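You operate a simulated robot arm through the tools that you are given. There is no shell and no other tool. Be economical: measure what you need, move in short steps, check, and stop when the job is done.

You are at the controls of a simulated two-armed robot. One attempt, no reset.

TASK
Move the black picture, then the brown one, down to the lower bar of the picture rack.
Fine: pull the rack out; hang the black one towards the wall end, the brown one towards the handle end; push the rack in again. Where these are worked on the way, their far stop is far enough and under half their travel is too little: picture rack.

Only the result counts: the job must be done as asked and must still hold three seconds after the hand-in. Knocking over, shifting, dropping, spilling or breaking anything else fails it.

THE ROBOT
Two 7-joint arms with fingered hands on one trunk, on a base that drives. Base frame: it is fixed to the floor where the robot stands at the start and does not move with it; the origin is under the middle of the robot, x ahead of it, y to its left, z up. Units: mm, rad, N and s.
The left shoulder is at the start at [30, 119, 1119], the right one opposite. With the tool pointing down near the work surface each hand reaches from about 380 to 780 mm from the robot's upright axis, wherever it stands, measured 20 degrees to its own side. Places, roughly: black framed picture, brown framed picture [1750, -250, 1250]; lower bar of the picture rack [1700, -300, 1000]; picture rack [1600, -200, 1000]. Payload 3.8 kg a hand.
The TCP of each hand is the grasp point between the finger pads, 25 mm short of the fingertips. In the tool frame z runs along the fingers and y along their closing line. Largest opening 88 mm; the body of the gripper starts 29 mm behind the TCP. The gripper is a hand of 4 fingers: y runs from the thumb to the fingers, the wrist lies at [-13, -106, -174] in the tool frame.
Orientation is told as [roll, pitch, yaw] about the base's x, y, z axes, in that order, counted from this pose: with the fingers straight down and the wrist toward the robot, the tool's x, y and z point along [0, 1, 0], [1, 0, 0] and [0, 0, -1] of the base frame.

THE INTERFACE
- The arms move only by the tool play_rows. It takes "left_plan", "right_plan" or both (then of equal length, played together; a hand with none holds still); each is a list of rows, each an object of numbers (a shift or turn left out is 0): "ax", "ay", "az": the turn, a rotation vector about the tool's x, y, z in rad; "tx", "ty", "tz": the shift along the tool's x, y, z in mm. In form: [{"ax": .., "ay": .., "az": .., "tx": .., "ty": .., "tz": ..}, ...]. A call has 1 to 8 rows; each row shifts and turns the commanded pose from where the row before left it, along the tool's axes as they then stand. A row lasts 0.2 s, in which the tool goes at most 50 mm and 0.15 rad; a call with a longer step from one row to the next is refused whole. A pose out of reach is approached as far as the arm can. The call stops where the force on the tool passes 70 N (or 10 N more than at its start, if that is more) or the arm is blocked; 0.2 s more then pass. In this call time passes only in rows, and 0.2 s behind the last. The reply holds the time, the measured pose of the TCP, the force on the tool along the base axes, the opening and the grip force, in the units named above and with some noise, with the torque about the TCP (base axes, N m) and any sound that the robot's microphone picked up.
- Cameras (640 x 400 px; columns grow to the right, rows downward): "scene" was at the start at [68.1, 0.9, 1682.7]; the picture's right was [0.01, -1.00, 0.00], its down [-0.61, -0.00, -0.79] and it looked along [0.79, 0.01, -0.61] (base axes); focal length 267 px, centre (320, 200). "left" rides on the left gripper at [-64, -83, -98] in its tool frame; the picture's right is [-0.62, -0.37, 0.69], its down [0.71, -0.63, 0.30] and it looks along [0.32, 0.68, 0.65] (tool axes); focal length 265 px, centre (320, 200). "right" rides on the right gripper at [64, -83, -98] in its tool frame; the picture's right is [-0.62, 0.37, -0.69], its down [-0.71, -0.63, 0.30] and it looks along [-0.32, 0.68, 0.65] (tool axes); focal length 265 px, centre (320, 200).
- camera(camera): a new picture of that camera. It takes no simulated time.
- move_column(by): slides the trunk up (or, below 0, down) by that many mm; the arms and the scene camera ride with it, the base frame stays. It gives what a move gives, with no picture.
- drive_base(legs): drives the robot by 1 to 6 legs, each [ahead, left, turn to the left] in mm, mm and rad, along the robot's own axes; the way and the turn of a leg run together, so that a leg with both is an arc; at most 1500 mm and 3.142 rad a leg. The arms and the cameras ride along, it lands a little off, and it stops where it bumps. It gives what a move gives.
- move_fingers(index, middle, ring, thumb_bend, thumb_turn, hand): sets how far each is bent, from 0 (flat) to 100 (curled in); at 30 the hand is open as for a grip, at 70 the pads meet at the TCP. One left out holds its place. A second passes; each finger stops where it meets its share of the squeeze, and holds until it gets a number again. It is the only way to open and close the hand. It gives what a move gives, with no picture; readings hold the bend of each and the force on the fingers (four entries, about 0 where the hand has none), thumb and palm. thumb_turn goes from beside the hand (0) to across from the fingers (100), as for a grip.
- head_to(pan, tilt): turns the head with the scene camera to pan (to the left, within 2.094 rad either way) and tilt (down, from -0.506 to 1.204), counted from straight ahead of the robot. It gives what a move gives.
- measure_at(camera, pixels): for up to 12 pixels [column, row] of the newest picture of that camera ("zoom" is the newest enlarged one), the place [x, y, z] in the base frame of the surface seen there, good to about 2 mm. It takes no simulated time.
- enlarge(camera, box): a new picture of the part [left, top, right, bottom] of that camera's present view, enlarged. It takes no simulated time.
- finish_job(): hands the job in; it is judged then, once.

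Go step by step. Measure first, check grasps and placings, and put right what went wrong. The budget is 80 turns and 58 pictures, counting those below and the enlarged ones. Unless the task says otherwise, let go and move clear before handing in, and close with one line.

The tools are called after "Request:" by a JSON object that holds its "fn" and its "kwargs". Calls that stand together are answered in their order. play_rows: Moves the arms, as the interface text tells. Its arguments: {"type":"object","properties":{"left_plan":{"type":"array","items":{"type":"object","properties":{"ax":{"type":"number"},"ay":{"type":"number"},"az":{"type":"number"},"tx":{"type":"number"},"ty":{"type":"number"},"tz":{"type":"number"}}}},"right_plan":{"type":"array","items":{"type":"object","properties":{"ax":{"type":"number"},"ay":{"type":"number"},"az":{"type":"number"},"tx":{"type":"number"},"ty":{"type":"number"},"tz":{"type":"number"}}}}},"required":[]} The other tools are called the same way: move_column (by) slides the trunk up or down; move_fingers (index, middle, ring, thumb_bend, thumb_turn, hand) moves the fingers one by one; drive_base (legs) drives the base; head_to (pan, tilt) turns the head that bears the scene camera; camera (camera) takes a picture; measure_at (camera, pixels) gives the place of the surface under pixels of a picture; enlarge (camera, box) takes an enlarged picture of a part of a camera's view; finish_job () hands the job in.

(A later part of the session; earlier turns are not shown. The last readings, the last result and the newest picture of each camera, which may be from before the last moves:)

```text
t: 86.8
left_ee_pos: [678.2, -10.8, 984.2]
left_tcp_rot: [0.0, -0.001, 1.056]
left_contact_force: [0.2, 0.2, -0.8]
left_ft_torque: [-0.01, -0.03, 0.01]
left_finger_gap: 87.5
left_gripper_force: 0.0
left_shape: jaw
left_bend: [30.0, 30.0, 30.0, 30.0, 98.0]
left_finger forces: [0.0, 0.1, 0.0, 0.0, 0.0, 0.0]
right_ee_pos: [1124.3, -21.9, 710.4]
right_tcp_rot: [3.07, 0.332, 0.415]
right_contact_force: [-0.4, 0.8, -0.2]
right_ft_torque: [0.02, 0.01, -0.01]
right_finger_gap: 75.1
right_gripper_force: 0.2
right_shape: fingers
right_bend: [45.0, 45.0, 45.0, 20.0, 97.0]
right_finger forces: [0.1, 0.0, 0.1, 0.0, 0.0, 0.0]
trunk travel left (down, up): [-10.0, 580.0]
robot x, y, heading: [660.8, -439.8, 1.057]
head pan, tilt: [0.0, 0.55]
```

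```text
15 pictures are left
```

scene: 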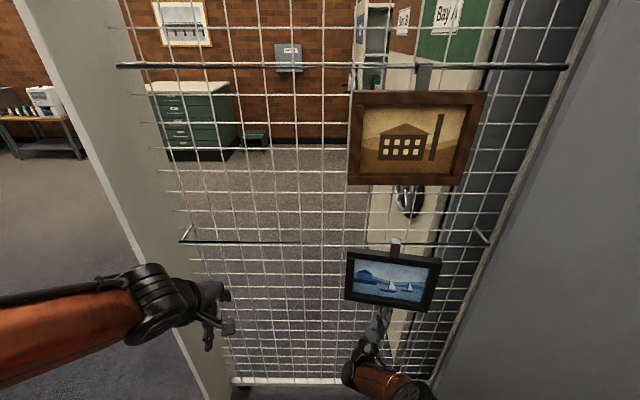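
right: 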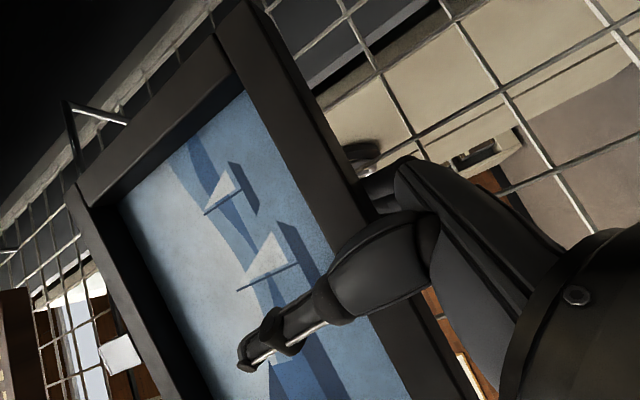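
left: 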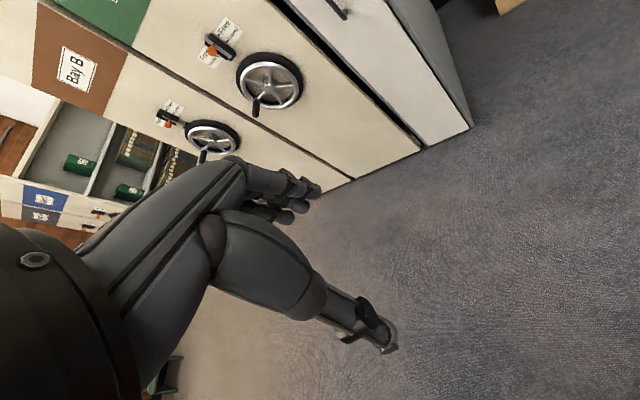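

The black picture hangs free at the wall end of the lower bar (395,245). I back off, restore the arm height, raise the trunk, keeping the same hand orientation, which held an upright frame stably.

Request:
{"fn": "drive_base", "kwargs": {"legs": [[-110, 0, 0], [-110, 0, 0]]}}

Request:
{"fn": "play_rows", "kwargs": {"right_plan": [{"tx": 1.7, "ty": -8.2, "tz": 23.5}, {"tx": 1.7, "ty": -8.2, "tz": 23.5}, {"tx": 1.7, "ty": -8.2, "tz": 23.5}]}}

Request:
{"fn": "move_column", "kwargs": {"by": 323}}

Request:
{"fn": "camera", "kwargs": {"camera": "scene"}}

```text
t: 88.8
left_ee_pos: [567.6, -208.7, 984.7]
left_tcp_rot: [0.0, -0.002, 1.06]
left_contact_force: [1.5, -0.7, 0.4]
left_ft_torque: [-0.02, -0.01, 0.0]
left_finger_gap: 87.7
left_gripper_force: 0.1
left_shape: jaw
left_bend: [30.0, 30.0, 30.0, 30.0, 98.0]
left_finger forces: [0.1, 0.0, 0.0, 0.0, 0.0, 0.0]
right_ee_pos: [1014.2, -217.3, 713.1]
right_tcp_rot: [3.069, 0.333, 0.414]
right_contact_force: [-0.2, -0.3, 0.5]
right_ft_torque: [-0.01, 0.01, -0.04]
right_finger_gap: 75.4
right_gripper_force: 0.2
right_shape: fingers
right_bend: [45.0, 45.0, 45.0, 20.0, 97.0]
right_finger forces: [0.1, 0.0, 0.0, 0.0, 0.0, 0.0]
trunk travel left (down, up): [-10.0, 580.0]
robot x, y, heading: [546.8, -635.1, 1.06]
head pan, tilt: [0.0, 0.55]
```

```text
t: 89.6
left_ee_pos: [567.8, -207.2, 986.2]
left_tcp_rot: [0.001, 0.0, 1.06]
left_contact_force: [-0.4, 0.2, -0.1]
left_ft_torque: [0.01, -0.01, 0.02]
left_finger_gap: 88.0
left_gripper_force: 0.1
left_shape: jaw
left_bend: [30.0, 30.0, 30.0, 30.0, 98.0]
left_finger forces: [0.1, 0.0, 0.0, 0.0, 0.1, 0.1]
right_ee_pos: [1013.7, -217.9, 786.3]
right_tcp_rot: [3.07, 0.337, 0.416]
right_contact_force: [0.0, -0.1, -1.1]
right_ft_torque: [0.0, -0.01, -0.02]
right_finger_gap: 75.4
right_gripper_force: 0.1
right_shape: fingers
right_bend: [45.0, 45.0, 45.0, 20.0, 97.0]
right_finger forces: [0.0, 0.1, 0.0, 0.0, 0.0, 0.1]
trunk travel left (down, up): [-10.0, 580.0]
robot x, y, heading: [548.7, -634.2, 1.064]
head pan, tilt: [0.0, 0.55]
```

```text
t: 92.8
left_ee_pos: [568.7, -206.6, 1307.1]
left_tcp_rot: [0.0, -0.002, 1.06]
left_contact_force: [-0.2, 0.2, 0.0]
left_ft_torque: [-0.01, 0.01, -0.01]
left_finger_gap: 87.6
left_gripper_force: 0.0
left_shape: jaw
left_bend: [30.0, 30.0, 30.0, 30.0, 98.0]
left_finger forces: [0.0, 0.0, 0.0, 0.0, 0.0, 0.0]
right_ee_pos: [1014.7, -216.4, 1108.2]
right_tcp_rot: [3.069, 0.336, 0.414]
right_contact_force: [-0.7, 0.2, -0.3]
right_ft_torque: [-0.02, -0.02, 0.04]
right_finger_gap: 75.4
right_gripper_force: 0.1
right_shape: fingers
right_bend: [45.0, 45.0, 45.0, 20.0, 97.0]
right_finger forces: [0.0, 0.0, 0.1, 0.0, 0.0, 0.0]
trunk travel left (down, up): [-333.0, 257.0]
robot x, y, heading: [549.7, -637.1, 1.062]
head pan, tilt: [0.0, 0.55]
```

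```text
14 pictures are left
```

scene: 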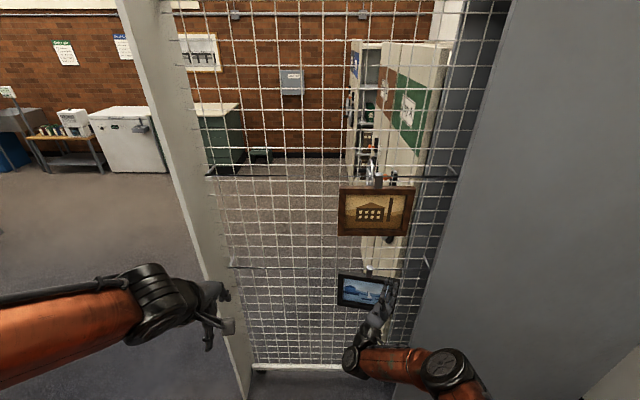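

Request:
{"fn": "measure_at", "kwargs": {"camera": "scene", "pixels": [[378, 176], [378, 182], [342, 191], [412, 191], [340, 232], [405, 234], [370, 268], [341, 279]]}}

```text
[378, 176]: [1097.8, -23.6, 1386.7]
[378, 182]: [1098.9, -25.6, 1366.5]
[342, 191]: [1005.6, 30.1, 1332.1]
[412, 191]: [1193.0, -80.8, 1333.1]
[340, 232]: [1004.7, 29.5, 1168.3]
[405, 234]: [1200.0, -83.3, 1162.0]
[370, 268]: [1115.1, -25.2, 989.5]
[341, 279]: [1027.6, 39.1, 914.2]
```

Brown's strap is at f 581, front −46; the target TCP is (1107,−11,1184). I drive under it and check.

Request:
{"fn": "drive_base", "kwargs": {"legs": [[0, 19, 0], [224, 0, 0]]}}

Request:
{"fn": "camera", "kwargs": {"camera": "right"}}

```text
t: 94.9
left_ee_pos: [661.5, -2.1, 1306.2]
left_tcp_rot: [0.001, -0.001, 1.057]
left_contact_force: [1.4, 0.2, 0.1]
left_ft_torque: [-0.02, 0.0, -0.02]
left_finger_gap: 87.6
left_gripper_force: 0.2
left_shape: jaw
left_bend: [30.0, 30.0, 30.0, 30.0, 98.0]
left_finger forces: [0.1, 0.0, 0.0, 0.0, 0.0, 0.0]
right_ee_pos: [1107.5, -14.4, 1107.8]
right_tcp_rot: [3.071, 0.335, 0.415]
right_contact_force: [-0.3, -0.5, -0.5]
right_ft_torque: [0.03, 0.0, 0.01]
right_finger_gap: 75.3
right_gripper_force: 0.0
right_shape: fingers
right_bend: [45.0, 45.0, 45.0, 20.0, 97.0]
right_finger forces: [0.0, 0.0, 0.1, 0.1, 0.0, 0.1]
trunk travel left (down, up): [-333.0, 257.0]
robot x, y, heading: [642.8, -430.6, 1.062]
head pan, tilt: [0.0, 0.55]
```

```text
13 pictures are left
```

right: 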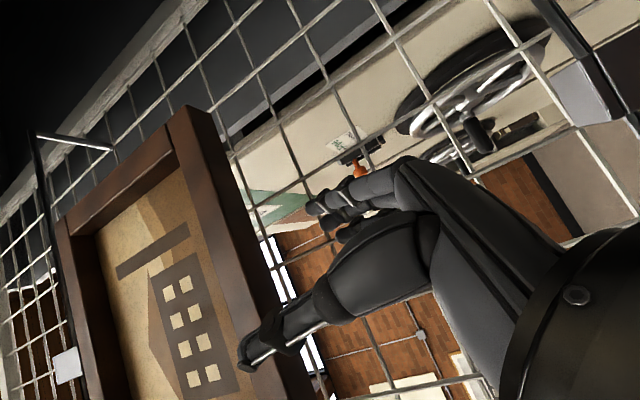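

TCP is 3 mm short; I trim it and rise 76 by the trunk, then close in the same way.

Request:
{"fn": "play_rows", "kwargs": {"right_plan": [{"tx": -1.7, "ty": 2.3, "tz": 0.9}]}}

Request:
{"fn": "move_column", "kwargs": {"by": 76}}

Request:
{"fn": "camera", "kwargs": {"camera": "right"}}

```text
t: 95.3
left_ee_pos: [660.2, -4.4, 1306.9]
left_tcp_rot: [0.0, -0.002, 1.057]
left_contact_force: [0.0, 0.2, -0.4]
left_ft_torque: [-0.01, 0.0, 0.0]
left_finger_gap: 87.5
left_gripper_force: 0.0
left_shape: jaw
left_bend: [30.0, 30.0, 30.0, 30.0, 98.0]
left_finger forces: [0.0, 0.0, 0.0, 0.0, 0.0, 0.0]
right_ee_pos: [1108.0, -12.1, 1109.4]
right_tcp_rot: [3.07, 0.333, 0.413]
right_contact_force: [0.4, 0.3, -0.5]
right_ft_torque: [-0.03, 0.01, 0.0]
right_finger_gap: 75.5
right_gripper_force: 0.1
right_shape: fingers
right_bend: [45.0, 45.0, 45.0, 20.0, 97.0]
right_finger forces: [0.0, 0.1, 0.1, 0.0, 0.1, 0.0]
trunk travel left (down, up): [-333.0, 257.0]
robot x, y, heading: [641.8, -431.2, 1.061]
head pan, tilt: [0.0, 0.55]
```

```text
t: 96.4
left_ee_pos: [662.4, -3.7, 1383.9]
left_tcp_rot: [-0.001, -0.002, 1.058]
left_contact_force: [0.5, -0.8, -0.6]
left_ft_torque: [0.01, 0.05, 0.0]
left_finger_gap: 87.6
left_gripper_force: 0.0
left_shape: jaw
left_bend: [30.0, 30.0, 30.0, 30.0, 98.0]
left_finger forces: [0.0, 0.0, 0.1, 0.1, 0.1, 0.1]
right_ee_pos: [1108.7, -12.3, 1185.9]
right_tcp_rot: [3.071, 0.336, 0.414]
right_contact_force: [0.5, 0.4, 0.2]
right_ft_torque: [-0.02, -0.01, 0.0]
right_finger_gap: 75.6
right_gripper_force: 0.4
right_shape: fingers
right_bend: [45.0, 45.0, 45.0, 20.0, 97.0]
right_finger forces: [0.5, 0.1, 0.0, 0.0, 0.0, 0.0]
trunk travel left (down, up): [-409.0, 181.0]
robot x, y, heading: [641.7, -433.1, 1.06]
head pan, tilt: [0.0, 0.55]
```

```text
12 pictures are left
```

right: 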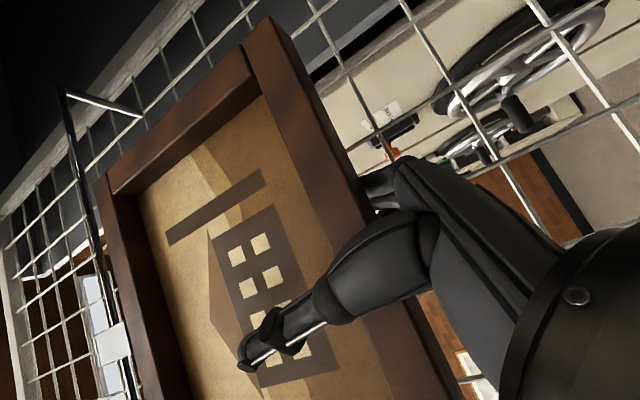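

The view matches the black grip. I close on the brown frame.

Request:
{"fn": "move_fingers", "kwargs": {"hand": "right", "index": 80, "middle": 80, "ring": 80, "thumb_bend": 80}}

Request:
{"fn": "move_column", "kwargs": {"by": 15}}

Request:
{"fn": "move_column", "kwargs": {"by": 13}}

Request:
{"fn": "enlarge", "kwargs": {"camera": "scene", "box": [320, 190, 480, 320]}}

```text
t: 97.4
left_ee_pos: [660.5, -5.0, 1383.6]
left_tcp_rot: [-0.001, -0.002, 1.059]
left_contact_force: [0.0, 0.3, -0.7]
left_ft_torque: [-0.02, 0.01, 0.02]
left_finger_gap: 87.6
left_gripper_force: 0.1
left_shape: jaw
left_bend: [30.0, 30.0, 30.0, 30.0, 98.0]
left_finger forces: [0.0, 0.0, 0.0, 0.0, 0.0, 0.0]
right_ee_pos: [1108.0, -12.8, 1186.3]
right_tcp_rot: [3.071, 0.332, 0.412]
right_contact_force: [-0.2, 1.3, 12.1]
right_ft_torque: [-0.08, 0.09, 0.05]
right_finger_gap: 1.4
right_gripper_force: 13.6
right_shape: fingers
right_bend: [78.0, 79.0, 80.0, 69.0, 96.0]
right_finger forces: [9.1, 4.2, 0.0, 0.1, 14.6, 0.0]
trunk travel left (down, up): [-409.0, 181.0]
robot x, y, heading: [643.8, -429.1, 1.06]
head pan, tilt: [0.0, 0.55]
```

```text
t: 98.0
left_ee_pos: [662.7, -4.6, 1398.9]
left_tcp_rot: [0.001, -0.002, 1.058]
left_contact_force: [0.2, -0.5, -0.4]
left_ft_torque: [0.01, 0.02, 0.01]
left_finger_gap: 87.7
left_gripper_force: 0.1
left_shape: jaw
left_bend: [30.0, 30.0, 30.0, 30.0, 98.0]
left_finger forces: [0.0, 0.0, 0.0, 0.0, 0.0, 0.0]
right_ee_pos: [1108.1, -11.5, 1199.1]
right_tcp_rot: [3.067, 0.337, 0.416]
right_contact_force: [-0.4, -0.9, -5.8]
right_ft_torque: [0.06, 0.01, 0.0]
right_finger_gap: 0.4
right_gripper_force: 15.7
right_shape: fingers
right_bend: [78.0, 79.0, 80.0, 71.0, 95.0]
right_finger forces: [11.4, 4.5, 0.0, 0.0, 15.8, 0.1]
trunk travel left (down, up): [-424.0, 166.0]
robot x, y, heading: [641.1, -430.4, 1.058]
head pan, tilt: [0.0, 0.55]
```

```text
t: 98.6
left_ee_pos: [662.7, -3.5, 1411.0]
left_tcp_rot: [0.0, -0.002, 1.056]
left_contact_force: [-0.4, -0.4, -1.0]
left_ft_torque: [-0.02, 0.0, 0.0]
left_finger_gap: 87.6
left_gripper_force: 0.2
left_shape: jaw
left_bend: [30.0, 30.0, 30.0, 30.0, 98.0]
left_finger forces: [0.0, 0.0, 0.0, 0.0, 0.0, 0.0]
right_ee_pos: [1107.6, -11.3, 1212.8]
right_tcp_rot: [3.072, 0.336, 0.414]
right_contact_force: [1.6, -0.3, -5.6]
right_ft_torque: [0.07, 0.0, -0.01]
right_finger_gap: 0.2
right_gripper_force: 15.7
right_shape: fingers
right_bend: [78.0, 79.0, 80.0, 71.0, 95.0]
right_finger forces: [11.1, 4.9, 0.0, 0.0, 15.7, 0.0]
trunk travel left (down, up): [-437.0, 153.0]
robot x, y, heading: [637.7, -432.8, 1.059]
head pan, tilt: [0.0, 0.55]
```

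```text
3.08 times, centred on (400, 255) of scene
```

zoom: 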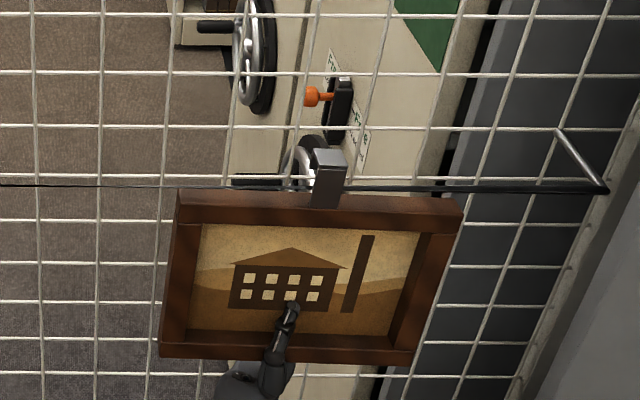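

The brown frame stays upright, weight 5.7 N carried. I measure hook top, frame top and laterals before backing out.

Request:
{"fn": "measure_at", "kwargs": {"camera": "zoom", "pixels": [[328, 158], [328, 180], [325, 200], [190, 212], [445, 220], [190, 198], [450, 204], [175, 355], [405, 358], [230, 280], [390, 250]]}}

```text
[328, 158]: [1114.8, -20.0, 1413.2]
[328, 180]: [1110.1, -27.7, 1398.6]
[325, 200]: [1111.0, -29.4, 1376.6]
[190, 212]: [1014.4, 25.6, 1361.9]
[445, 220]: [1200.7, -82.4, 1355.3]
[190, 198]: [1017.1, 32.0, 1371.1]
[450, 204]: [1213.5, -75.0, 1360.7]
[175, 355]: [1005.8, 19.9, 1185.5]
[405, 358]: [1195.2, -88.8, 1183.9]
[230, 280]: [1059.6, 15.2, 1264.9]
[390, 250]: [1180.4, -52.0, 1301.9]
```

Hook tongue should clear the bar (bottom ≈1393 vs 1384) and frame top stays below it. I back out carefully, watching force.

Request:
{"fn": "move_column", "kwargs": {"by": 2}}

Request:
{"fn": "drive_base", "kwargs": {"legs": [[-35, 0, 0]]}}

Request:
{"fn": "drive_base", "kwargs": {"legs": [[-130, 0, 0]]}}

Request:
{"fn": "enlarge", "kwargs": {"camera": "scene", "box": [320, 190, 480, 320]}}

```text
t: 99.2
left_ee_pos: [662.2, -2.1, 1412.6]
left_tcp_rot: [0.001, -0.001, 1.057]
left_contact_force: [-0.5, 0.4, -1.2]
left_ft_torque: [-0.01, 0.01, 0.02]
left_finger_gap: 87.5
left_gripper_force: 0.0
left_shape: jaw
left_bend: [30.0, 30.0, 30.0, 30.0, 98.0]
left_finger forces: [0.0, 0.0, 0.0, 0.0, 0.1, 0.0]
right_ee_pos: [1108.2, -10.6, 1214.7]
right_tcp_rot: [3.072, 0.336, 0.413]
right_contact_force: [0.0, 0.3, -4.7]
right_ft_torque: [-0.01, 0.0, -0.02]
right_finger_gap: 0.4
right_gripper_force: 16.0
right_shape: fingers
right_bend: [78.0, 79.0, 80.0, 71.0, 95.0]
right_finger forces: [11.0, 4.9, 0.0, 0.0, 15.7, 0.1]
trunk travel left (down, up): [-439.0, 151.0]
robot x, y, heading: [640.1, -432.4, 1.058]
head pan, tilt: [0.0, 0.55]
```

```text
t: 100.0
left_ee_pos: [648.1, -30.9, 1413.0]
left_tcp_rot: [0.001, 0.001, 1.057]
left_contact_force: [0.3, 0.4, -0.5]
left_ft_torque: [-0.04, 0.03, 0.01]
left_finger_gap: 87.6
left_gripper_force: 0.1
left_shape: jaw
left_bend: [30.0, 30.0, 30.0, 30.0, 98.0]
left_finger forces: [0.0, 0.0, 0.0, 0.1, 0.1, 0.1]
right_ee_pos: [1093.8, -38.4, 1212.5]
right_tcp_rot: [3.068, 0.338, 0.414]
right_contact_force: [-1.0, 0.6, -4.9]
right_ft_torque: [0.06, 0.02, -0.01]
right_finger_gap: 0.3
right_gripper_force: 15.8
right_shape: fingers
right_bend: [78.0, 79.0, 80.0, 71.0, 95.0]
right_finger forces: [11.1, 5.0, 0.0, 0.1, 15.6, 0.1]
trunk travel left (down, up): [-439.0, 151.0]
robot x, y, heading: [625.1, -461.5, 1.058]
head pan, tilt: [0.0, 0.55]
```

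```text
t: 101.3
left_ee_pos: [581.0, -147.8, 1411.7]
left_tcp_rot: [0.001, 0.0, 1.058]
left_contact_force: [-1.4, -0.3, 0.1]
left_ft_torque: [-0.01, -0.01, 0.01]
left_finger_gap: 87.7
left_gripper_force: 0.1
left_shape: jaw
left_bend: [30.0, 30.0, 30.0, 30.0, 98.0]
left_finger forces: [0.0, 0.1, 0.0, 0.0, 0.0, 0.0]
right_ee_pos: [1027.5, -157.0, 1214.6]
right_tcp_rot: [3.071, 0.335, 0.412]
right_contact_force: [-0.7, -0.4, -5.3]
right_ft_torque: [0.06, 0.01, 0.0]
right_finger_gap: 0.4
right_gripper_force: 15.4
right_shape: fingers
right_bend: [78.0, 79.0, 80.0, 71.0, 95.0]
right_finger forces: [11.0, 5.0, 0.0, 0.1, 15.9, 0.1]
trunk travel left (down, up): [-439.0, 151.0]
robot x, y, heading: [560.3, -575.7, 1.058]
head pan, tilt: [0.0, 0.55]
```

```text
3.08 times, centred on (400, 255) of scene
```

zoom: 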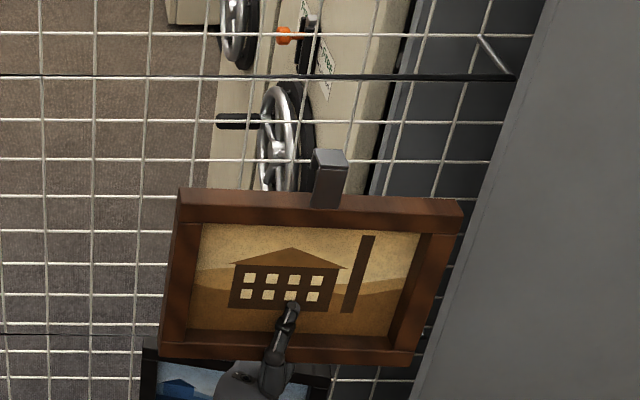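

Brown is clear and stable. I lower 399, drive left 331 and part of the way forward, then measure.

Request:
{"fn": "move_column", "kwargs": {"by": -200}}

Request:
{"fn": "move_column", "kwargs": {"by": -199}}

Request:
{"fn": "drive_base", "kwargs": {"legs": [[0, 165, 0], [0, 166, 0], [115, 0, 0]]}}

Request:
{"fn": "enlarge", "kwargs": {"camera": "scene", "box": [320, 200, 480, 330]}}

```text
t: 103.5
left_ee_pos: [581.3, -148.7, 1213.7]
left_tcp_rot: [0.0, -0.001, 1.06]
left_contact_force: [0.5, 0.9, 0.6]
left_ft_torque: [0.0, 0.0, 0.03]
left_finger_gap: 87.8
left_gripper_force: 0.0
left_shape: jaw
left_bend: [30.0, 30.0, 30.0, 30.0, 98.0]
left_finger forces: [0.0, 0.0, 0.0, 0.1, 0.0, 0.0]
right_ee_pos: [1027.2, -157.2, 1015.1]
right_tcp_rot: [3.071, 0.334, 0.414]
right_contact_force: [0.3, -0.5, -6.6]
right_ft_torque: [0.04, 0.01, 0.03]
right_finger_gap: 0.2
right_gripper_force: 15.8
right_shape: fingers
right_bend: [78.0, 79.0, 80.0, 71.0, 95.0]
right_finger forces: [11.0, 5.0, 0.0, 0.0, 15.9, 0.1]
trunk travel left (down, up): [-239.0, 351.0]
robot x, y, heading: [559.6, -582.1, 1.056]
head pan, tilt: [0.0, 0.55]
```

```text
t: 105.6
left_ee_pos: [580.9, -149.6, 1013.5]
left_tcp_rot: [0.0, 0.002, 1.058]
left_contact_force: [-0.7, -0.1, -0.8]
left_ft_torque: [0.04, -0.03, 0.01]
left_finger_gap: 87.7
left_gripper_force: 0.1
left_shape: jaw
left_bend: [30.0, 30.0, 30.0, 30.0, 98.0]
left_finger forces: [0.0, 0.0, 0.0, 0.1, 0.0, 0.1]
right_ee_pos: [1027.9, -157.5, 816.3]
right_tcp_rot: [3.072, 0.335, 0.415]
right_contact_force: [-0.5, -0.5, -5.7]
right_ft_torque: [0.06, 0.0, -0.02]
right_finger_gap: 0.0
right_gripper_force: 15.9
right_shape: fingers
right_bend: [78.0, 79.0, 80.0, 71.0, 95.0]
right_finger forces: [11.1, 4.9, 0.0, 0.0, 15.8, 0.1]
trunk travel left (down, up): [-40.0, 550.0]
robot x, y, heading: [562.2, -577.1, 1.058]
head pan, tilt: [0.0, 0.55]
```

```text
t: 108.9
left_ee_pos: [352.9, 118.2, 1013.4]
left_tcp_rot: [0.0, -0.001, 1.05]
left_contact_force: [-0.2, 0.2, 0.2]
left_ft_torque: [-0.03, 0.01, 0.03]
left_finger_gap: 87.5
left_gripper_force: 0.0
left_shape: jaw
left_bend: [30.0, 30.0, 30.0, 30.0, 98.0]
left_finger forces: [0.0, 0.0, 0.0, 0.0, 0.0, 0.0]
right_ee_pos: [797.9, 106.5, 813.4]
right_tcp_rot: [3.068, 0.337, 0.405]
right_contact_force: [0.7, -0.2, -4.3]
right_ft_torque: [0.08, 0.0, 0.01]
right_finger_gap: 0.1
right_gripper_force: 16.4
right_shape: fingers
right_bend: [78.0, 79.0, 80.0, 72.0, 94.0]
right_finger forces: [11.4, 5.1, 0.0, 0.0, 16.2, 0.0]
trunk travel left (down, up): [-40.0, 550.0]
robot x, y, heading: [330.9, -313.8, 1.051]
head pan, tilt: [0.0, 0.55]
```

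```text
3.08 times, centred on (400, 265) of scene
```

zoom: 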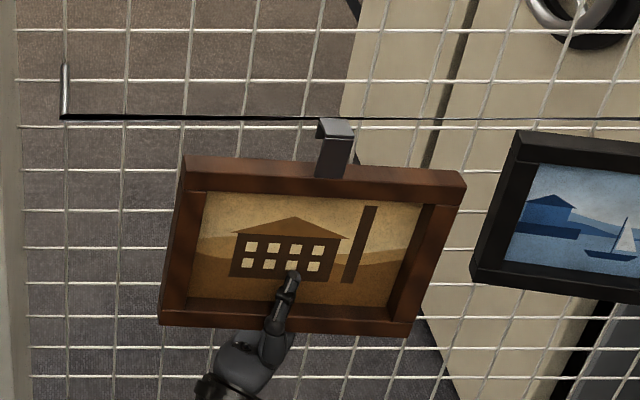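

Request:
{"fn": "measure_at", "kwargs": {"camera": "zoom", "pixels": [[335, 128], [335, 145], [333, 170], [192, 180], [448, 192], [195, 162], [455, 177], [175, 320], [400, 330], [150, 117], [450, 119]]}}

```text
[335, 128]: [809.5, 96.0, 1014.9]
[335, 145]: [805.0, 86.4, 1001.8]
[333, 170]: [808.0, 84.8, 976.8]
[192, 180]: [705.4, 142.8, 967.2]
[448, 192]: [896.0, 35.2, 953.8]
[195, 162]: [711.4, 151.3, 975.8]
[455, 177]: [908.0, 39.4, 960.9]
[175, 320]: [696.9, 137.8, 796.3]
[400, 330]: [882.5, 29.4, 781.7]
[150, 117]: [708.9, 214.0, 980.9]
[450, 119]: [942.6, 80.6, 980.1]
```

Roll has grown to ~3.6° (left high). I correct it, then advance 49 to put the hook over the bar.

Request:
{"fn": "play_rows", "kwargs": {"right_plan": [{"ax": 0.0185, "ay": -0.025, "az": -0.01}, {"ax": 0.0185, "ay": -0.025, "az": -0.01}]}}

Request:
{"fn": "drive_base", "kwargs": {"legs": [[49, 0, 0]]}}

Request:
{"fn": "enlarge", "kwargs": {"camera": "scene", "box": [330, 210, 470, 330]}}

```text
t: 109.5
left_ee_pos: [351.5, 116.4, 1014.2]
left_tcp_rot: [0.0, 0.0, 1.049]
left_contact_force: [-0.3, -0.5, 0.5]
left_ft_torque: [-0.05, 0.01, 0.01]
left_finger_gap: 88.0
left_gripper_force: 0.1
left_shape: jaw
left_bend: [30.0, 30.0, 30.0, 30.0, 98.0]
left_finger forces: [0.0, 0.1, 0.0, 0.0, 0.0, 0.0]
right_ee_pos: [797.2, 105.4, 815.0]
right_tcp_rot: [3.013, 0.297, 0.389]
right_contact_force: [0.0, -0.8, -4.8]
right_ft_torque: [0.07, 0.0, 0.03]
right_finger_gap: 0.1
right_gripper_force: 16.2
right_shape: fingers
right_bend: [78.0, 79.0, 80.0, 72.0, 94.0]
right_finger forces: [11.4, 5.1, 0.0, 0.0, 16.2, 0.0]
trunk travel left (down, up): [-40.0, 550.0]
robot x, y, heading: [329.8, -313.9, 1.055]
head pan, tilt: [0.0, 0.55]
```

```text
t: 110.5
left_ee_pos: [376.8, 161.5, 1013.1]
left_tcp_rot: [-0.002, 0.001, 1.049]
left_contact_force: [-0.8, 0.2, 0.2]
left_ft_torque: [-0.03, 0.0, 0.0]
left_finger_gap: 87.8
left_gripper_force: 0.0
left_shape: jaw
left_bend: [30.0, 30.0, 30.0, 30.0, 98.0]
left_finger forces: [0.1, 0.0, 0.1, 0.0, 0.0, 0.0]
right_ee_pos: [823.6, 149.5, 814.3]
right_tcp_rot: [3.012, 0.298, 0.387]
right_contact_force: [-0.4, 0.6, -5.4]
right_ft_torque: [0.02, -0.01, 0.05]
right_finger_gap: 0.2
right_gripper_force: 16.4
right_shape: fingers
right_bend: [78.0, 79.0, 80.0, 72.0, 94.0]
right_finger forces: [11.2, 5.5, 0.0, 0.0, 16.3, 0.0]
trunk travel left (down, up): [-40.0, 550.0]
robot x, y, heading: [352.6, -266.4, 1.054]
head pan, tilt: [0.0, 0.55]
```

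```text
3.33 times, centred on (400, 270) of scene
```

zoom: 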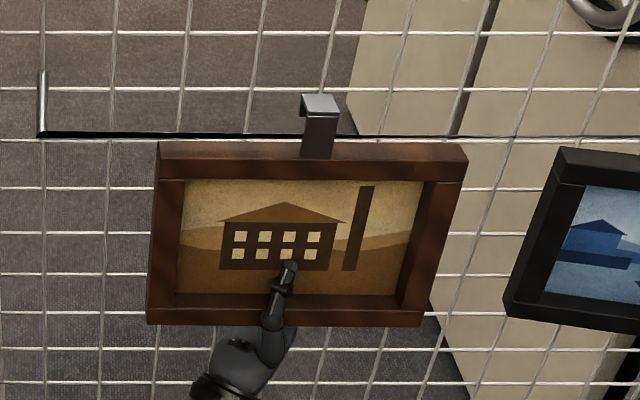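

Request:
{"fn": "measure_at", "kwargs": {"camera": "zoom", "pixels": [[320, 103], [320, 122], [318, 150], [170, 165], [450, 170], [100, 134], [250, 135], [420, 138]]}}

```text
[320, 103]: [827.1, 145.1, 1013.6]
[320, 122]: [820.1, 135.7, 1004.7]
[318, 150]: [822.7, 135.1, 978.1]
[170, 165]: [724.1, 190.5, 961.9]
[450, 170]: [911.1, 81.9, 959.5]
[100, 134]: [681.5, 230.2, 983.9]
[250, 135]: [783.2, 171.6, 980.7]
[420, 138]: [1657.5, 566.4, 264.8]
```

Strap front at −46, f 259, level. No contact force. I lower 30 onto the bar.

Request:
{"fn": "move_column", "kwargs": {"by": -30}}

Request:
{"fn": "enlarge", "kwargs": {"camera": "scene", "box": [330, 220, 470, 340]}}

```text
t: 111.2
left_ee_pos: [376.9, 160.1, 984.1]
left_tcp_rot: [0.0, -0.003, 1.049]
left_contact_force: [0.1, -0.2, -0.3]
left_ft_torque: [0.0, 0.03, 0.0]
left_finger_gap: 87.7
left_gripper_force: 0.0
left_shape: jaw
left_bend: [30.0, 30.0, 30.0, 30.0, 98.0]
left_finger forces: [0.1, 0.0, 0.0, 0.0, 0.1, 0.1]
right_ee_pos: [824.1, 148.6, 788.1]
right_tcp_rot: [3.016, 0.293, 0.387]
right_contact_force: [3.0, 0.4, 12.8]
right_ft_torque: [-0.23, 0.2, 0.01]
right_finger_gap: 0.2
right_gripper_force: 15.4
right_shape: fingers
right_bend: [78.0, 79.0, 80.0, 72.0, 94.0]
right_finger forces: [10.8, 4.1, 0.1, 0.0, 16.6, 0.1]
trunk travel left (down, up): [-10.0, 580.0]
robot x, y, heading: [351.5, -267.9, 1.053]
head pan, tilt: [0.0, 0.55]
```

```text
3.33 times, centred on (400, 280) of scene
```

zoom: 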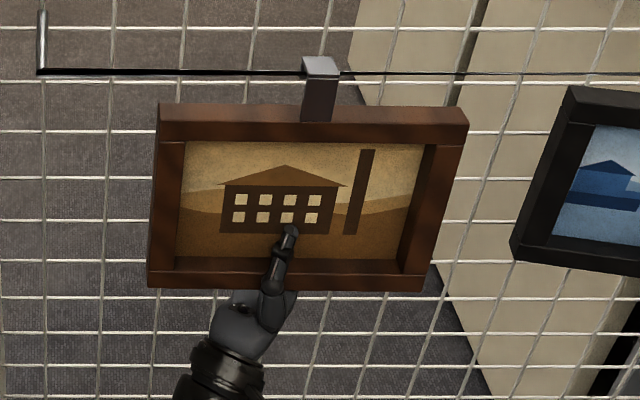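

Seated: bar carries it with +13 N. I relieve 4 mm, open as before and withdraw down.

Request:
{"fn": "move_column", "kwargs": {"by": 4}}

Request:
{"fn": "move_fingers", "kwargs": {"hand": "right", "thumb_bend": 20, "index": 55, "middle": 55, "ring": 55}}

Request:
{"fn": "move_fingers", "kwargs": {"hand": "right", "index": 45, "middle": 45, "ring": 45}}

Request:
{"fn": "play_rows", "kwargs": {"right_plan": [{"tx": -3.1, "ty": 7.3, "tz": -23.7}, {"tx": -3.1, "ty": 7.3, "tz": -23.7}, {"tx": -3.1, "ty": 7.3, "tz": -23.7}]}}

Request:
{"fn": "camera", "kwargs": {"camera": "scene"}}

```text
t: 111.7
left_ee_pos: [376.6, 160.5, 988.0]
left_tcp_rot: [-0.001, -0.003, 1.049]
left_contact_force: [0.7, 0.3, 0.5]
left_ft_torque: [-0.04, -0.02, 0.01]
left_finger_gap: 87.7
left_gripper_force: 0.2
left_shape: jaw
left_bend: [30.0, 30.0, 30.0, 30.0, 98.0]
left_finger forces: [0.0, 0.0, 0.1, 0.0, 0.0, 0.1]
right_ee_pos: [822.9, 148.5, 787.9]
right_tcp_rot: [3.011, 0.299, 0.39]
right_contact_force: [-0.1, 0.8, 0.4]
right_ft_torque: [-0.09, 0.08, 0.01]
right_finger_gap: 0.1
right_gripper_force: 16.5
right_shape: fingers
right_bend: [78.0, 79.0, 80.0, 72.0, 94.0]
right_finger forces: [10.3, 5.8, 0.1, 0.0, 16.3, 0.0]
trunk travel left (down, up): [-14.0, 576.0]
robot x, y, heading: [354.7, -268.1, 1.045]
head pan, tilt: [0.0, 0.55]
```

```text
t: 112.7
left_ee_pos: [376.8, 160.4, 988.0]
left_tcp_rot: [-0.001, 0.001, 1.048]
left_contact_force: [0.8, 0.1, 0.2]
left_ft_torque: [-0.01, 0.02, 0.0]
left_finger_gap: 87.8
left_gripper_force: 0.1
left_shape: jaw
left_bend: [30.0, 30.0, 30.0, 30.0, 98.0]
left_finger forces: [0.0, 0.0, 0.0, 0.0, 0.0, 0.0]
right_ee_pos: [822.1, 149.7, 789.4]
right_tcp_rot: [3.015, 0.296, 0.39]
right_contact_force: [0.5, -0.2, -0.3]
right_ft_torque: [0.03, -0.05, 0.02]
right_finger_gap: 64.2
right_gripper_force: 0.3
right_shape: fingers
right_bend: [55.0, 55.0, 55.0, 20.0, 97.0]
right_finger forces: [0.1, 0.1, 0.0, 0.0, 0.0, 0.1]
trunk travel left (down, up): [-14.0, 576.0]
robot x, y, heading: [355.8, -265.7, 1.048]
head pan, tilt: [0.0, 0.55]
```

```text
t: 113.7
left_ee_pos: [377.0, 161.4, 987.5]
left_tcp_rot: [-0.001, -0.002, 1.052]
left_contact_force: [-0.4, 0.0, 0.0]
left_ft_torque: [-0.01, 0.01, -0.02]
left_finger_gap: 87.7
left_gripper_force: 0.0
left_shape: jaw
left_bend: [30.0, 30.0, 30.0, 30.0, 98.0]
left_finger forces: [0.1, 0.0, 0.1, 0.0, 0.0, 0.0]
right_ee_pos: [823.2, 148.8, 790.3]
right_tcp_rot: [3.014, 0.297, 0.389]
right_contact_force: [1.1, 0.9, -0.8]
right_ft_torque: [-0.01, -0.02, -0.03]
right_finger_gap: 75.2
right_gripper_force: 0.0
right_shape: fingers
right_bend: [45.0, 45.0, 45.0, 20.0, 97.0]
right_finger forces: [0.1, 0.0, 0.0, 0.1, 0.0, 0.0]
trunk travel left (down, up): [-14.0, 576.0]
robot x, y, heading: [353.2, -267.5, 1.053]
head pan, tilt: [0.0, 0.55]
```

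```text
t: 114.5
left_ee_pos: [377.1, 160.3, 988.8]
left_tcp_rot: [-0.003, 0.001, 1.05]
left_contact_force: [-0.4, 0.4, 0.1]
left_ft_torque: [-0.02, 0.02, -0.01]
left_finger_gap: 87.9
left_gripper_force: 0.2
left_shape: jaw
left_bend: [30.0, 30.0, 30.0, 30.0, 98.0]
left_finger forces: [0.1, 0.0, 0.0, 0.1, 0.1, 0.0]
right_ee_pos: [820.7, 147.2, 712.5]
right_tcp_rot: [3.003, 0.315, 0.389]
right_contact_force: [0.3, 0.1, 0.4]
right_ft_torque: [0.0, 0.03, 0.01]
right_finger_gap: 75.7
right_gripper_force: 0.2
right_shape: fingers
right_bend: [45.0, 45.0, 45.0, 20.0, 97.0]
right_finger forces: [0.1, 0.0, 0.0, 0.0, 0.1, 0.1]
trunk travel left (down, up): [-14.0, 576.0]
robot x, y, heading: [354.2, -268.8, 1.052]
head pan, tilt: [0.0, 0.55]
```

```text
6 pictures are left
```

scene: 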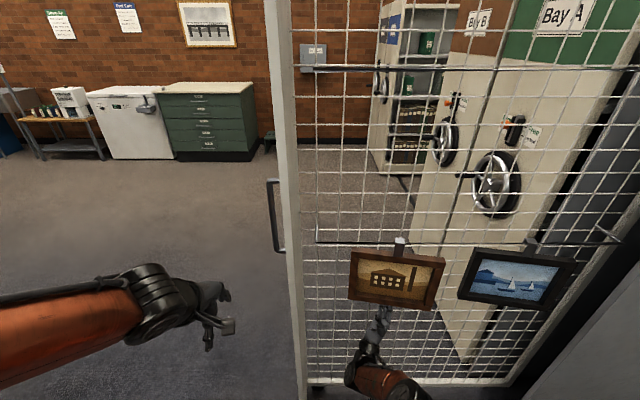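

Both pictures hang on the lower bar: brown (398,280) at the handle end, black (517,277) at the wall end. I back off, turn the right hand to fingers-forward, and make a fist for pushing the rack in.

Request:
{"fn": "drive_base", "kwargs": {"legs": [[-115, 0, 0], [-115, 0, 0]]}}

Request:
{"fn": "play_rows", "kwargs": {"right_plan": [{"ax": -0.0472, "ay": -0.1069, "az": -0.0786}, {"ax": -0.0472, "ay": -0.1069, "az": -0.0786}, {"ax": -0.0472, "ay": -0.1069, "az": -0.0786}, {"ax": -0.0472, "ay": -0.1069, "az": -0.0786}, {"ax": -0.0472, "ay": -0.1069, "az": -0.0786}, {"ax": -0.0472, "ay": -0.1069, "az": -0.0786}]}}

Request:
{"fn": "play_rows", "kwargs": {"right_plan": [{"ax": -0.0472, "ay": -0.1069, "az": -0.0786}, {"ax": -0.0472, "ay": -0.1069, "az": -0.0786}, {"ax": -0.0472, "ay": -0.1069, "az": -0.0786}, {"ax": -0.0472, "ay": -0.1069, "az": -0.0786}, {"ax": -0.0472, "ay": -0.1069, "az": -0.0786}]}}

Request:
{"fn": "move_fingers", "kwargs": {"hand": "right", "index": 100, "middle": 100, "ring": 100, "thumb_bend": 80}}

Request:
{"fn": "move_column", "kwargs": {"by": 128}}

```text
t: 116.6
left_ee_pos: [261.9, -41.8, 988.6]
left_tcp_rot: [0.0, -0.002, 1.046]
left_contact_force: [0.6, 0.1, 0.5]
left_ft_torque: [-0.03, 0.02, -0.03]
left_finger_gap: 87.9
left_gripper_force: 0.2
left_shape: jaw
left_bend: [30.0, 30.0, 30.0, 30.0, 98.0]
left_finger forces: [0.0, 0.0, 0.0, 0.0, 0.0, 0.0]
right_ee_pos: [706.6, -56.7, 711.9]
right_tcp_rot: [3.002, 0.315, 0.384]
right_contact_force: [-0.9, -0.2, 0.2]
right_ft_torque: [0.01, -0.01, 0.0]
right_finger_gap: 75.4
right_gripper_force: 0.1
right_shape: fingers
right_bend: [45.0, 45.0, 45.0, 20.0, 97.0]
right_finger forces: [0.1, 0.0, 0.0, 0.0, 0.0, 0.1]
trunk travel left (down, up): [-14.0, 576.0]
robot x, y, heading: [238.3, -472.7, 1.047]
head pan, tilt: [0.0, 0.55]
```

```text
t: 118.0
left_ee_pos: [262.1, -41.0, 988.4]
left_tcp_rot: [-0.001, -0.002, 1.045]
left_contact_force: [-0.1, 0.5, -0.2]
left_ft_torque: [-0.07, 0.03, -0.01]
left_finger_gap: 87.8
left_gripper_force: 0.0
left_shape: jaw
left_bend: [30.0, 30.0, 30.0, 30.0, 98.0]
left_finger forces: [0.0, 0.1, 0.0, 0.0, 0.0, 0.0]
right_ee_pos: [707.0, -55.6, 711.6]
right_tcp_rot: [2.163, 0.306, -0.183]
right_contact_force: [0.1, -0.3, -1.0]
right_ft_torque: [0.02, 0.0, 0.01]
right_finger_gap: 75.6
right_gripper_force: 0.1
right_shape: fingers
right_bend: [45.0, 45.0, 45.0, 20.0, 97.0]
right_finger forces: [0.1, 0.0, 0.0, 0.0, 0.0, 0.1]
trunk travel left (down, up): [-14.0, 576.0]
robot x, y, heading: [237.2, -471.2, 1.045]
head pan, tilt: [0.0, 0.55]
```

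```text
t: 119.2
left_ee_pos: [262.5, -41.5, 988.9]
left_tcp_rot: [0.0, 0.001, 1.044]
left_contact_force: [-0.4, 0.7, 0.1]
left_ft_torque: [-0.01, 0.0, -0.03]
left_finger_gap: 87.6
left_gripper_force: 0.0
left_shape: jaw
left_bend: [30.0, 30.0, 30.0, 30.0, 98.0]
left_finger forces: [0.0, 0.1, 0.0, 0.1, 0.0, 0.0]
right_ee_pos: [706.5, -55.4, 711.6]
right_tcp_rot: [1.57, -0.001, -0.525]
right_contact_force: [-0.7, -0.5, 0.0]
right_ft_torque: [0.01, 0.03, 0.01]
right_finger_gap: 75.4
right_gripper_force: 0.1
right_shape: fingers
right_bend: [45.0, 45.0, 45.0, 20.0, 97.0]
right_finger forces: [0.1, 0.0, 0.0, 0.0, 0.1, 0.0]
trunk travel left (down, up): [-14.0, 576.0]
robot x, y, heading: [240.5, -472.3, 1.045]
head pan, tilt: [0.0, 0.55]
```

```text
t: 120.2
left_ee_pos: [263.3, -40.9, 988.8]
left_tcp_rot: [0.0, 0.0, 1.047]
left_contact_force: [0.5, -0.7, 0.7]
left_ft_torque: [-0.01, 0.04, -0.03]
left_finger_gap: 87.7
left_gripper_force: 0.1
left_shape: jaw
left_bend: [30.0, 30.0, 30.0, 30.0, 98.0]
left_finger forces: [0.0, 0.0, 0.0, 0.1, 0.0, 0.0]
right_ee_pos: [706.7, -56.1, 711.9]
right_tcp_rot: [1.57, -0.001, -0.52]
right_contact_force: [0.7, -1.2, 0.3]
right_ft_torque: [0.0, 0.02, 0.0]
right_finger_gap: 30.9
right_gripper_force: 0.0
right_shape: fingers
right_bend: [100.0, 100.0, 100.0, 79.0, 97.0]
right_finger forces: [0.0, 0.1, 0.0, 0.1, 0.0, 0.0]
trunk travel left (down, up): [-14.0, 576.0]
robot x, y, heading: [235.0, -473.1, 1.046]
head pan, tilt: [0.0, 0.55]
```

```text
t: 121.8
left_ee_pos: [261.8, -41.7, 1115.1]
left_tcp_rot: [-0.002, 0.0, 1.045]
left_contact_force: [0.0, 0.5, -0.2]
left_ft_torque: [-0.02, -0.01, 0.0]
left_finger_gap: 87.7
left_gripper_force: 0.1
left_shape: jaw
left_bend: [30.0, 30.0, 30.0, 30.0, 98.0]
left_finger forces: [0.0, 0.1, 0.0, 0.1, 0.1, 0.0]
right_ee_pos: [705.7, -55.6, 839.8]
right_tcp_rot: [1.571, 0.0, -0.523]
right_contact_force: [0.0, -0.7, -0.6]
right_ft_torque: [-0.01, -0.02, -0.03]
right_finger_gap: 30.7
right_gripper_force: 0.2
right_shape: fingers
right_bend: [100.0, 100.0, 100.0, 79.0, 97.0]
right_finger forces: [0.1, 0.1, 0.1, 0.0, 0.1, 0.1]
trunk travel left (down, up): [-142.0, 448.0]
robot x, y, heading: [237.3, -469.1, 1.049]
head pan, tilt: [0.0, 0.55]
```

Hand is in fist, fingers-forward. I drive around the front: left 507, ahead 1160, left 450, then turn right to face the rack.

Request:
{"fn": "drive_base", "kwargs": {"legs": [[0, 507, 0], [1160, 0, 0], [0, 450, 0], [0, 0, -1.571]]}}

Request:
{"fn": "head_to", "kwargs": {"pan": -0.3, "tilt": 0.55}}

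Request:
{"fn": "camera", "kwargs": {"camera": "scene"}}

```text
t: 136.2
left_ee_pos: [433.3, 978.5, 1115.4]
left_tcp_rot: [0.0, -0.002, -0.513]
left_contact_force: [-0.2, 0.9, 0.7]
left_ft_torque: [0.0, 0.0, 0.01]
left_finger_gap: 87.7
left_gripper_force: 0.1
left_shape: jaw
left_bend: [30.0, 30.0, 30.0, 30.0, 98.0]
left_finger forces: [0.0, 0.0, 0.1, 0.0, 0.0, 0.0]
right_ee_pos: [423.5, 534.3, 840.0]
right_tcp_rot: [1.57, 0.0, -2.079]
right_contact_force: [-0.3, 0.4, 0.8]
right_ft_torque: [0.01, -0.01, -0.01]
right_finger_gap: 30.9
right_gripper_force: 0.1
right_shape: fingers
right_bend: [100.0, 100.0, 100.0, 79.0, 97.0]
right_finger forces: [0.0, 0.0, 0.0, 0.0, 0.0, 0.1]
trunk travel left (down, up): [-142.0, 448.0]
robot x, y, heading: [4.2, 995.5, -0.513]
head pan, tilt: [0.0, 0.55]
```

```text
t: 137.0
left_ee_pos: [432.6, 979.8, 1115.6]
left_tcp_rot: [0.001, -0.001, -0.513]
left_contact_force: [-1.2, 0.1, -0.7]
left_ft_torque: [-0.01, 0.0, 0.02]
left_finger_gap: 87.9
left_gripper_force: 0.0
left_shape: jaw
left_bend: [30.0, 30.0, 30.0, 30.0, 98.0]
left_finger forces: [0.0, 0.0, 0.0, 0.1, 0.0, 0.0]
right_ee_pos: [423.5, 534.6, 839.3]
right_tcp_rot: [1.57, 0.001, -2.08]
right_contact_force: [-1.3, 0.0, -0.4]
right_ft_torque: [0.01, 0.0, 0.01]
right_finger_gap: 30.8
right_gripper_force: 0.1
right_shape: fingers
right_bend: [100.0, 100.0, 100.0, 79.0, 97.0]
right_finger forces: [0.0, 0.1, 0.1, 0.1, 0.1, 0.0]
trunk travel left (down, up): [-142.0, 448.0]
robot x, y, heading: [3.2, 992.9, -0.515]
head pan, tilt: [-0.3, 0.55]
```

```text
5 pictures are left
```

scene: 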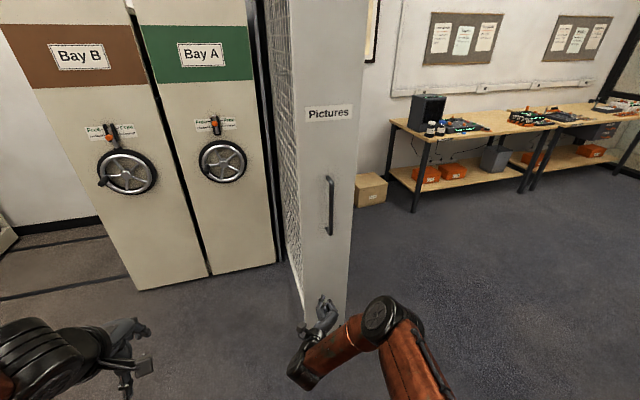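

Right fist is 284 mm before the face and 101 mm left of its middle. I raise the left hand clear of the wheels, extend the fist 60, centre it and drive into contact.

Request:
{"fn": "play_rows", "kwargs": {"left_plan": [{"tz": -48}, {"tz": -48}, {"tz": -48}, {"tz": -48}, {"tz": -30}], "right_plan": [{"tz": 30}, {"tz": 30}, {}, {}, {}]}}

Request:
{"fn": "drive_base", "kwargs": {"legs": [[0, 0, -0.008], [0, -95, 0], [180, 0, 0]]}}

Request:
{"fn": "drive_base", "kwargs": {"legs": [[150, 0, 0]]}}

Request:
{"fn": "camera", "kwargs": {"camera": "scene"}}

```text
t: 138.2
left_ee_pos: [431.1, 979.9, 1337.6]
left_tcp_rot: [0.0, 0.002, -0.516]
left_contact_force: [-0.5, -0.6, 0.3]
left_ft_torque: [0.02, 0.02, -0.01]
left_finger_gap: 87.9
left_gripper_force: 0.0
left_shape: jaw
left_bend: [30.0, 30.0, 30.0, 30.0, 98.0]
left_finger forces: [0.1, 0.0, 0.1, 0.0, 0.0, 0.1]
right_ee_pos: [476.0, 504.8, 839.6]
right_tcp_rot: [1.571, 0.001, -2.08]
right_contact_force: [0.4, -0.5, -0.6]
right_ft_torque: [-0.01, -0.02, 0.01]
right_finger_gap: 30.9
right_gripper_force: 0.0
right_shape: fingers
right_bend: [100.0, 100.0, 100.0, 79.0, 97.0]
right_finger forces: [0.1, 0.1, 0.0, 0.0, 0.0, 0.0]
trunk travel left (down, up): [-142.0, 448.0]
robot x, y, heading: [3.1, 1000.7, -0.509]
head pan, tilt: [-0.3, 0.55]
```

```text
t: 140.8
left_ee_pos: [541.1, 799.9, 1337.6]
left_tcp_rot: [0.001, -0.001, -0.526]
left_contact_force: [-0.2, 0.3, -0.3]
left_ft_torque: [-0.02, 0.03, 0.01]
left_finger_gap: 87.5
left_gripper_force: 0.0
left_shape: jaw
left_bend: [30.0, 30.0, 30.0, 30.0, 98.0]
left_finger forces: [0.0, 0.1, 0.1, 0.0, 0.1, 0.0]
right_ee_pos: [579.2, 324.1, 839.0]
right_tcp_rot: [1.569, 0.0, -2.092]
right_contact_force: [-1.7, 2.0, 0.2]
right_ft_torque: [-0.01, -0.03, 0.02]
right_finger_gap: 30.3
right_gripper_force: 1.4
right_shape: fingers
right_bend: [100.0, 100.0, 100.0, 80.0, 97.0]
right_finger forces: [0.0, 0.1, 0.0, 0.0, 2.5, 0.1]
trunk travel left (down, up): [-142.0, 448.0]
robot x, y, heading: [110.5, 826.0, -0.524]
head pan, tilt: [-0.3, 0.55]
```

```text
t: 142.2
left_ee_pos: [672.9, 726.0, 1337.6]
left_tcp_rot: [-0.001, 0.0, -0.524]
left_contact_force: [-0.4, -0.5, -0.6]
left_ft_torque: [0.03, -0.03, 0.0]
left_finger_gap: 87.7
left_gripper_force: 0.2
left_shape: jaw
left_bend: [30.0, 30.0, 30.0, 30.0, 98.0]
left_finger forces: [0.0, 0.0, 0.1, 0.1, 0.1, 0.0]
right_ee_pos: [712.6, 249.3, 838.3]
right_tcp_rot: [1.571, 0.0, -2.089]
right_contact_force: [-0.2, 0.0, -0.2]
right_ft_torque: [0.01, -0.02, 0.0]
right_finger_gap: 30.8
right_gripper_force: 0.1
right_shape: fingers
right_bend: [100.0, 100.0, 100.0, 80.0, 97.0]
right_finger forces: [0.0, 0.1, 0.0, 0.0, 0.1, 0.0]
trunk travel left (down, up): [-142.0, 448.0]
robot x, y, heading: [244.5, 749.9, -0.527]
head pan, tilt: [-0.3, 0.55]
```

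```text
4 pictures are left
```

scene: 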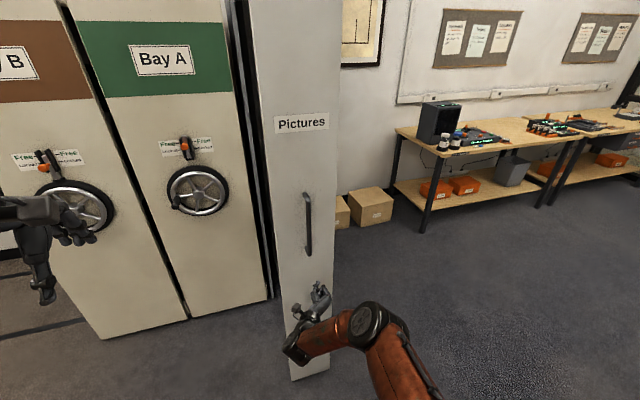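

The rack moves easily with the push. I measure where the face is now.

Request:
{"fn": "measure_at", "kwargs": {"camera": "scene", "pixels": [[285, 180], [325, 180], [302, 123], [225, 250]]}}

Request:
{"fn": "drive_base", "kwargs": {"legs": [[250, 0, 0]]}}

Request:
{"fn": "drive_base", "kwargs": {"legs": [[200, 0, 0]]}}

```text
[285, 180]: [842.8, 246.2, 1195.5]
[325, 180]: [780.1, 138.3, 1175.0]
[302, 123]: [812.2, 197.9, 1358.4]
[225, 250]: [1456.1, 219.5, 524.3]
```

```text
t: 144.0
left_ee_pos: [889.6, 605.0, 1335.8]
left_tcp_rot: [0.0, 0.0, -0.517]
left_contact_force: [-0.6, -0.1, 0.2]
left_ft_torque: [0.01, -0.03, 0.02]
left_finger_gap: 87.4
left_gripper_force: 0.0
left_shape: jaw
left_bend: [30.0, 30.0, 30.0, 30.0, 98.0]
left_finger forces: [0.0, 0.1, 0.0, 0.0, 0.0, 0.0]
right_ee_pos: [931.8, 127.7, 838.2]
right_tcp_rot: [1.571, 0.0, -2.083]
right_contact_force: [0.5, 0.4, -1.3]
right_ft_torque: [0.03, -0.01, -0.01]
right_finger_gap: 31.1
right_gripper_force: 0.1
right_shape: fingers
right_bend: [100.0, 100.0, 100.0, 80.0, 97.0]
right_finger forces: [0.0, 0.0, 0.0, 0.0, 0.0, 0.0]
trunk travel left (down, up): [-142.0, 448.0]
robot x, y, heading: [459.1, 623.0, -0.515]
head pan, tilt: [-0.3, 0.55]
```

```text
t: 145.6
left_ee_pos: [1061.8, 507.2, 1337.4]
left_tcp_rot: [0.0, 0.002, -0.515]
left_contact_force: [0.0, -0.2, -0.2]
left_ft_torque: [0.01, 0.04, 0.01]
left_finger_gap: 87.7
left_gripper_force: 0.0
left_shape: jaw
left_bend: [30.0, 30.0, 30.0, 30.0, 98.0]
left_finger forces: [0.0, 0.0, 0.0, 0.0, 0.1, 0.0]
right_ee_pos: [1105.2, 30.7, 837.8]
right_tcp_rot: [1.572, 0.0, -2.081]
right_contact_force: [0.3, 0.6, -0.3]
right_ft_torque: [-0.01, 0.01, 0.0]
right_finger_gap: 31.2
right_gripper_force: 0.2
right_shape: fingers
right_bend: [100.0, 100.0, 100.0, 80.0, 97.0]
right_finger forces: [0.1, 0.1, 0.0, 0.0, 0.1, 0.1]
trunk travel left (down, up): [-142.0, 448.0]
robot x, y, heading: [631.2, 525.3, -0.515]
head pan, tilt: [-0.3, 0.55]
```

No bumps. About 165 mm remain; I go on, with a short last leg.

Request:
{"fn": "drive_base", "kwargs": {"legs": [[130, 0, 0]]}}

Request:
{"fn": "drive_base", "kwargs": {"legs": [[25, 0, 0], [25, 0, 0]]}}

Request:
{"fn": "camera", "kwargs": {"camera": "scene"}}

Request:
{"fn": "measure_at", "kwargs": {"camera": "scene", "pixels": [[270, 100], [300, 100], [320, 100], [240, 100], [150, 200]]}}

```text
t: 146.8
left_ee_pos: [1179.0, 441.7, 1337.2]
left_tcp_rot: [-0.001, 0.001, -0.513]
left_contact_force: [0.0, -0.6, 0.2]
left_ft_torque: [0.05, 0.01, 0.0]
left_finger_gap: 87.7
left_gripper_force: 0.1
left_shape: jaw
left_bend: [30.0, 30.0, 30.0, 30.0, 98.0]
left_finger forces: [0.0, 0.0, 0.0, 0.0, 0.0, 0.0]
right_ee_pos: [1221.7, -32.7, 839.4]
right_tcp_rot: [1.573, 0.001, -2.081]
right_contact_force: [0.6, -1.4, -0.6]
right_ft_torque: [-0.01, -0.02, -0.02]
right_finger_gap: 31.4
right_gripper_force: 0.0
right_shape: fingers
right_bend: [100.0, 100.0, 100.0, 80.0, 97.0]
right_finger forces: [0.0, 0.0, 0.0, 0.0, 0.0, 0.1]
trunk travel left (down, up): [-142.0, 448.0]
robot x, y, heading: [744.1, 460.7, -0.511]
head pan, tilt: [-0.3, 0.55]
```

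```text
t: 148.1
left_ee_pos: [1223.1, 417.8, 1337.0]
left_tcp_rot: [-0.001, 0.003, -0.513]
left_contact_force: [0.2, -0.3, -0.1]
left_ft_torque: [0.0, 0.0, 0.03]
left_finger_gap: 87.7
left_gripper_force: 0.0
left_shape: jaw
left_bend: [30.0, 30.0, 30.0, 30.0, 98.0]
left_finger forces: [0.0, 0.1, 0.0, 0.0, 0.1, 0.0]
right_ee_pos: [1266.7, -58.8, 840.1]
right_tcp_rot: [1.573, -0.002, -2.08]
right_contact_force: [0.7, -0.4, -0.5]
right_ft_torque: [-0.04, 0.01, 0.01]
right_finger_gap: 31.0
right_gripper_force: 0.0
right_shape: fingers
right_bend: [100.0, 100.0, 100.0, 80.0, 97.0]
right_finger forces: [0.0, 0.0, 0.0, 0.0, 0.0, 0.0]
trunk travel left (down, up): [-142.0, 448.0]
robot x, y, heading: [795.1, 437.2, -0.511]
head pan, tilt: [-0.3, 0.55]
```

```text
3 pictures are left
```

scene: 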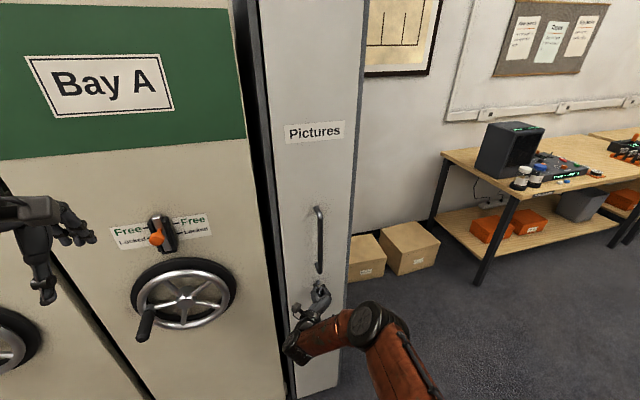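

```text
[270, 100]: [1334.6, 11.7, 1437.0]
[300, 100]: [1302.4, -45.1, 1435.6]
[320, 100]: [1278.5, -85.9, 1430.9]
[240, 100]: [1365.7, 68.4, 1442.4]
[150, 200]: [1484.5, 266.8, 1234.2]
```

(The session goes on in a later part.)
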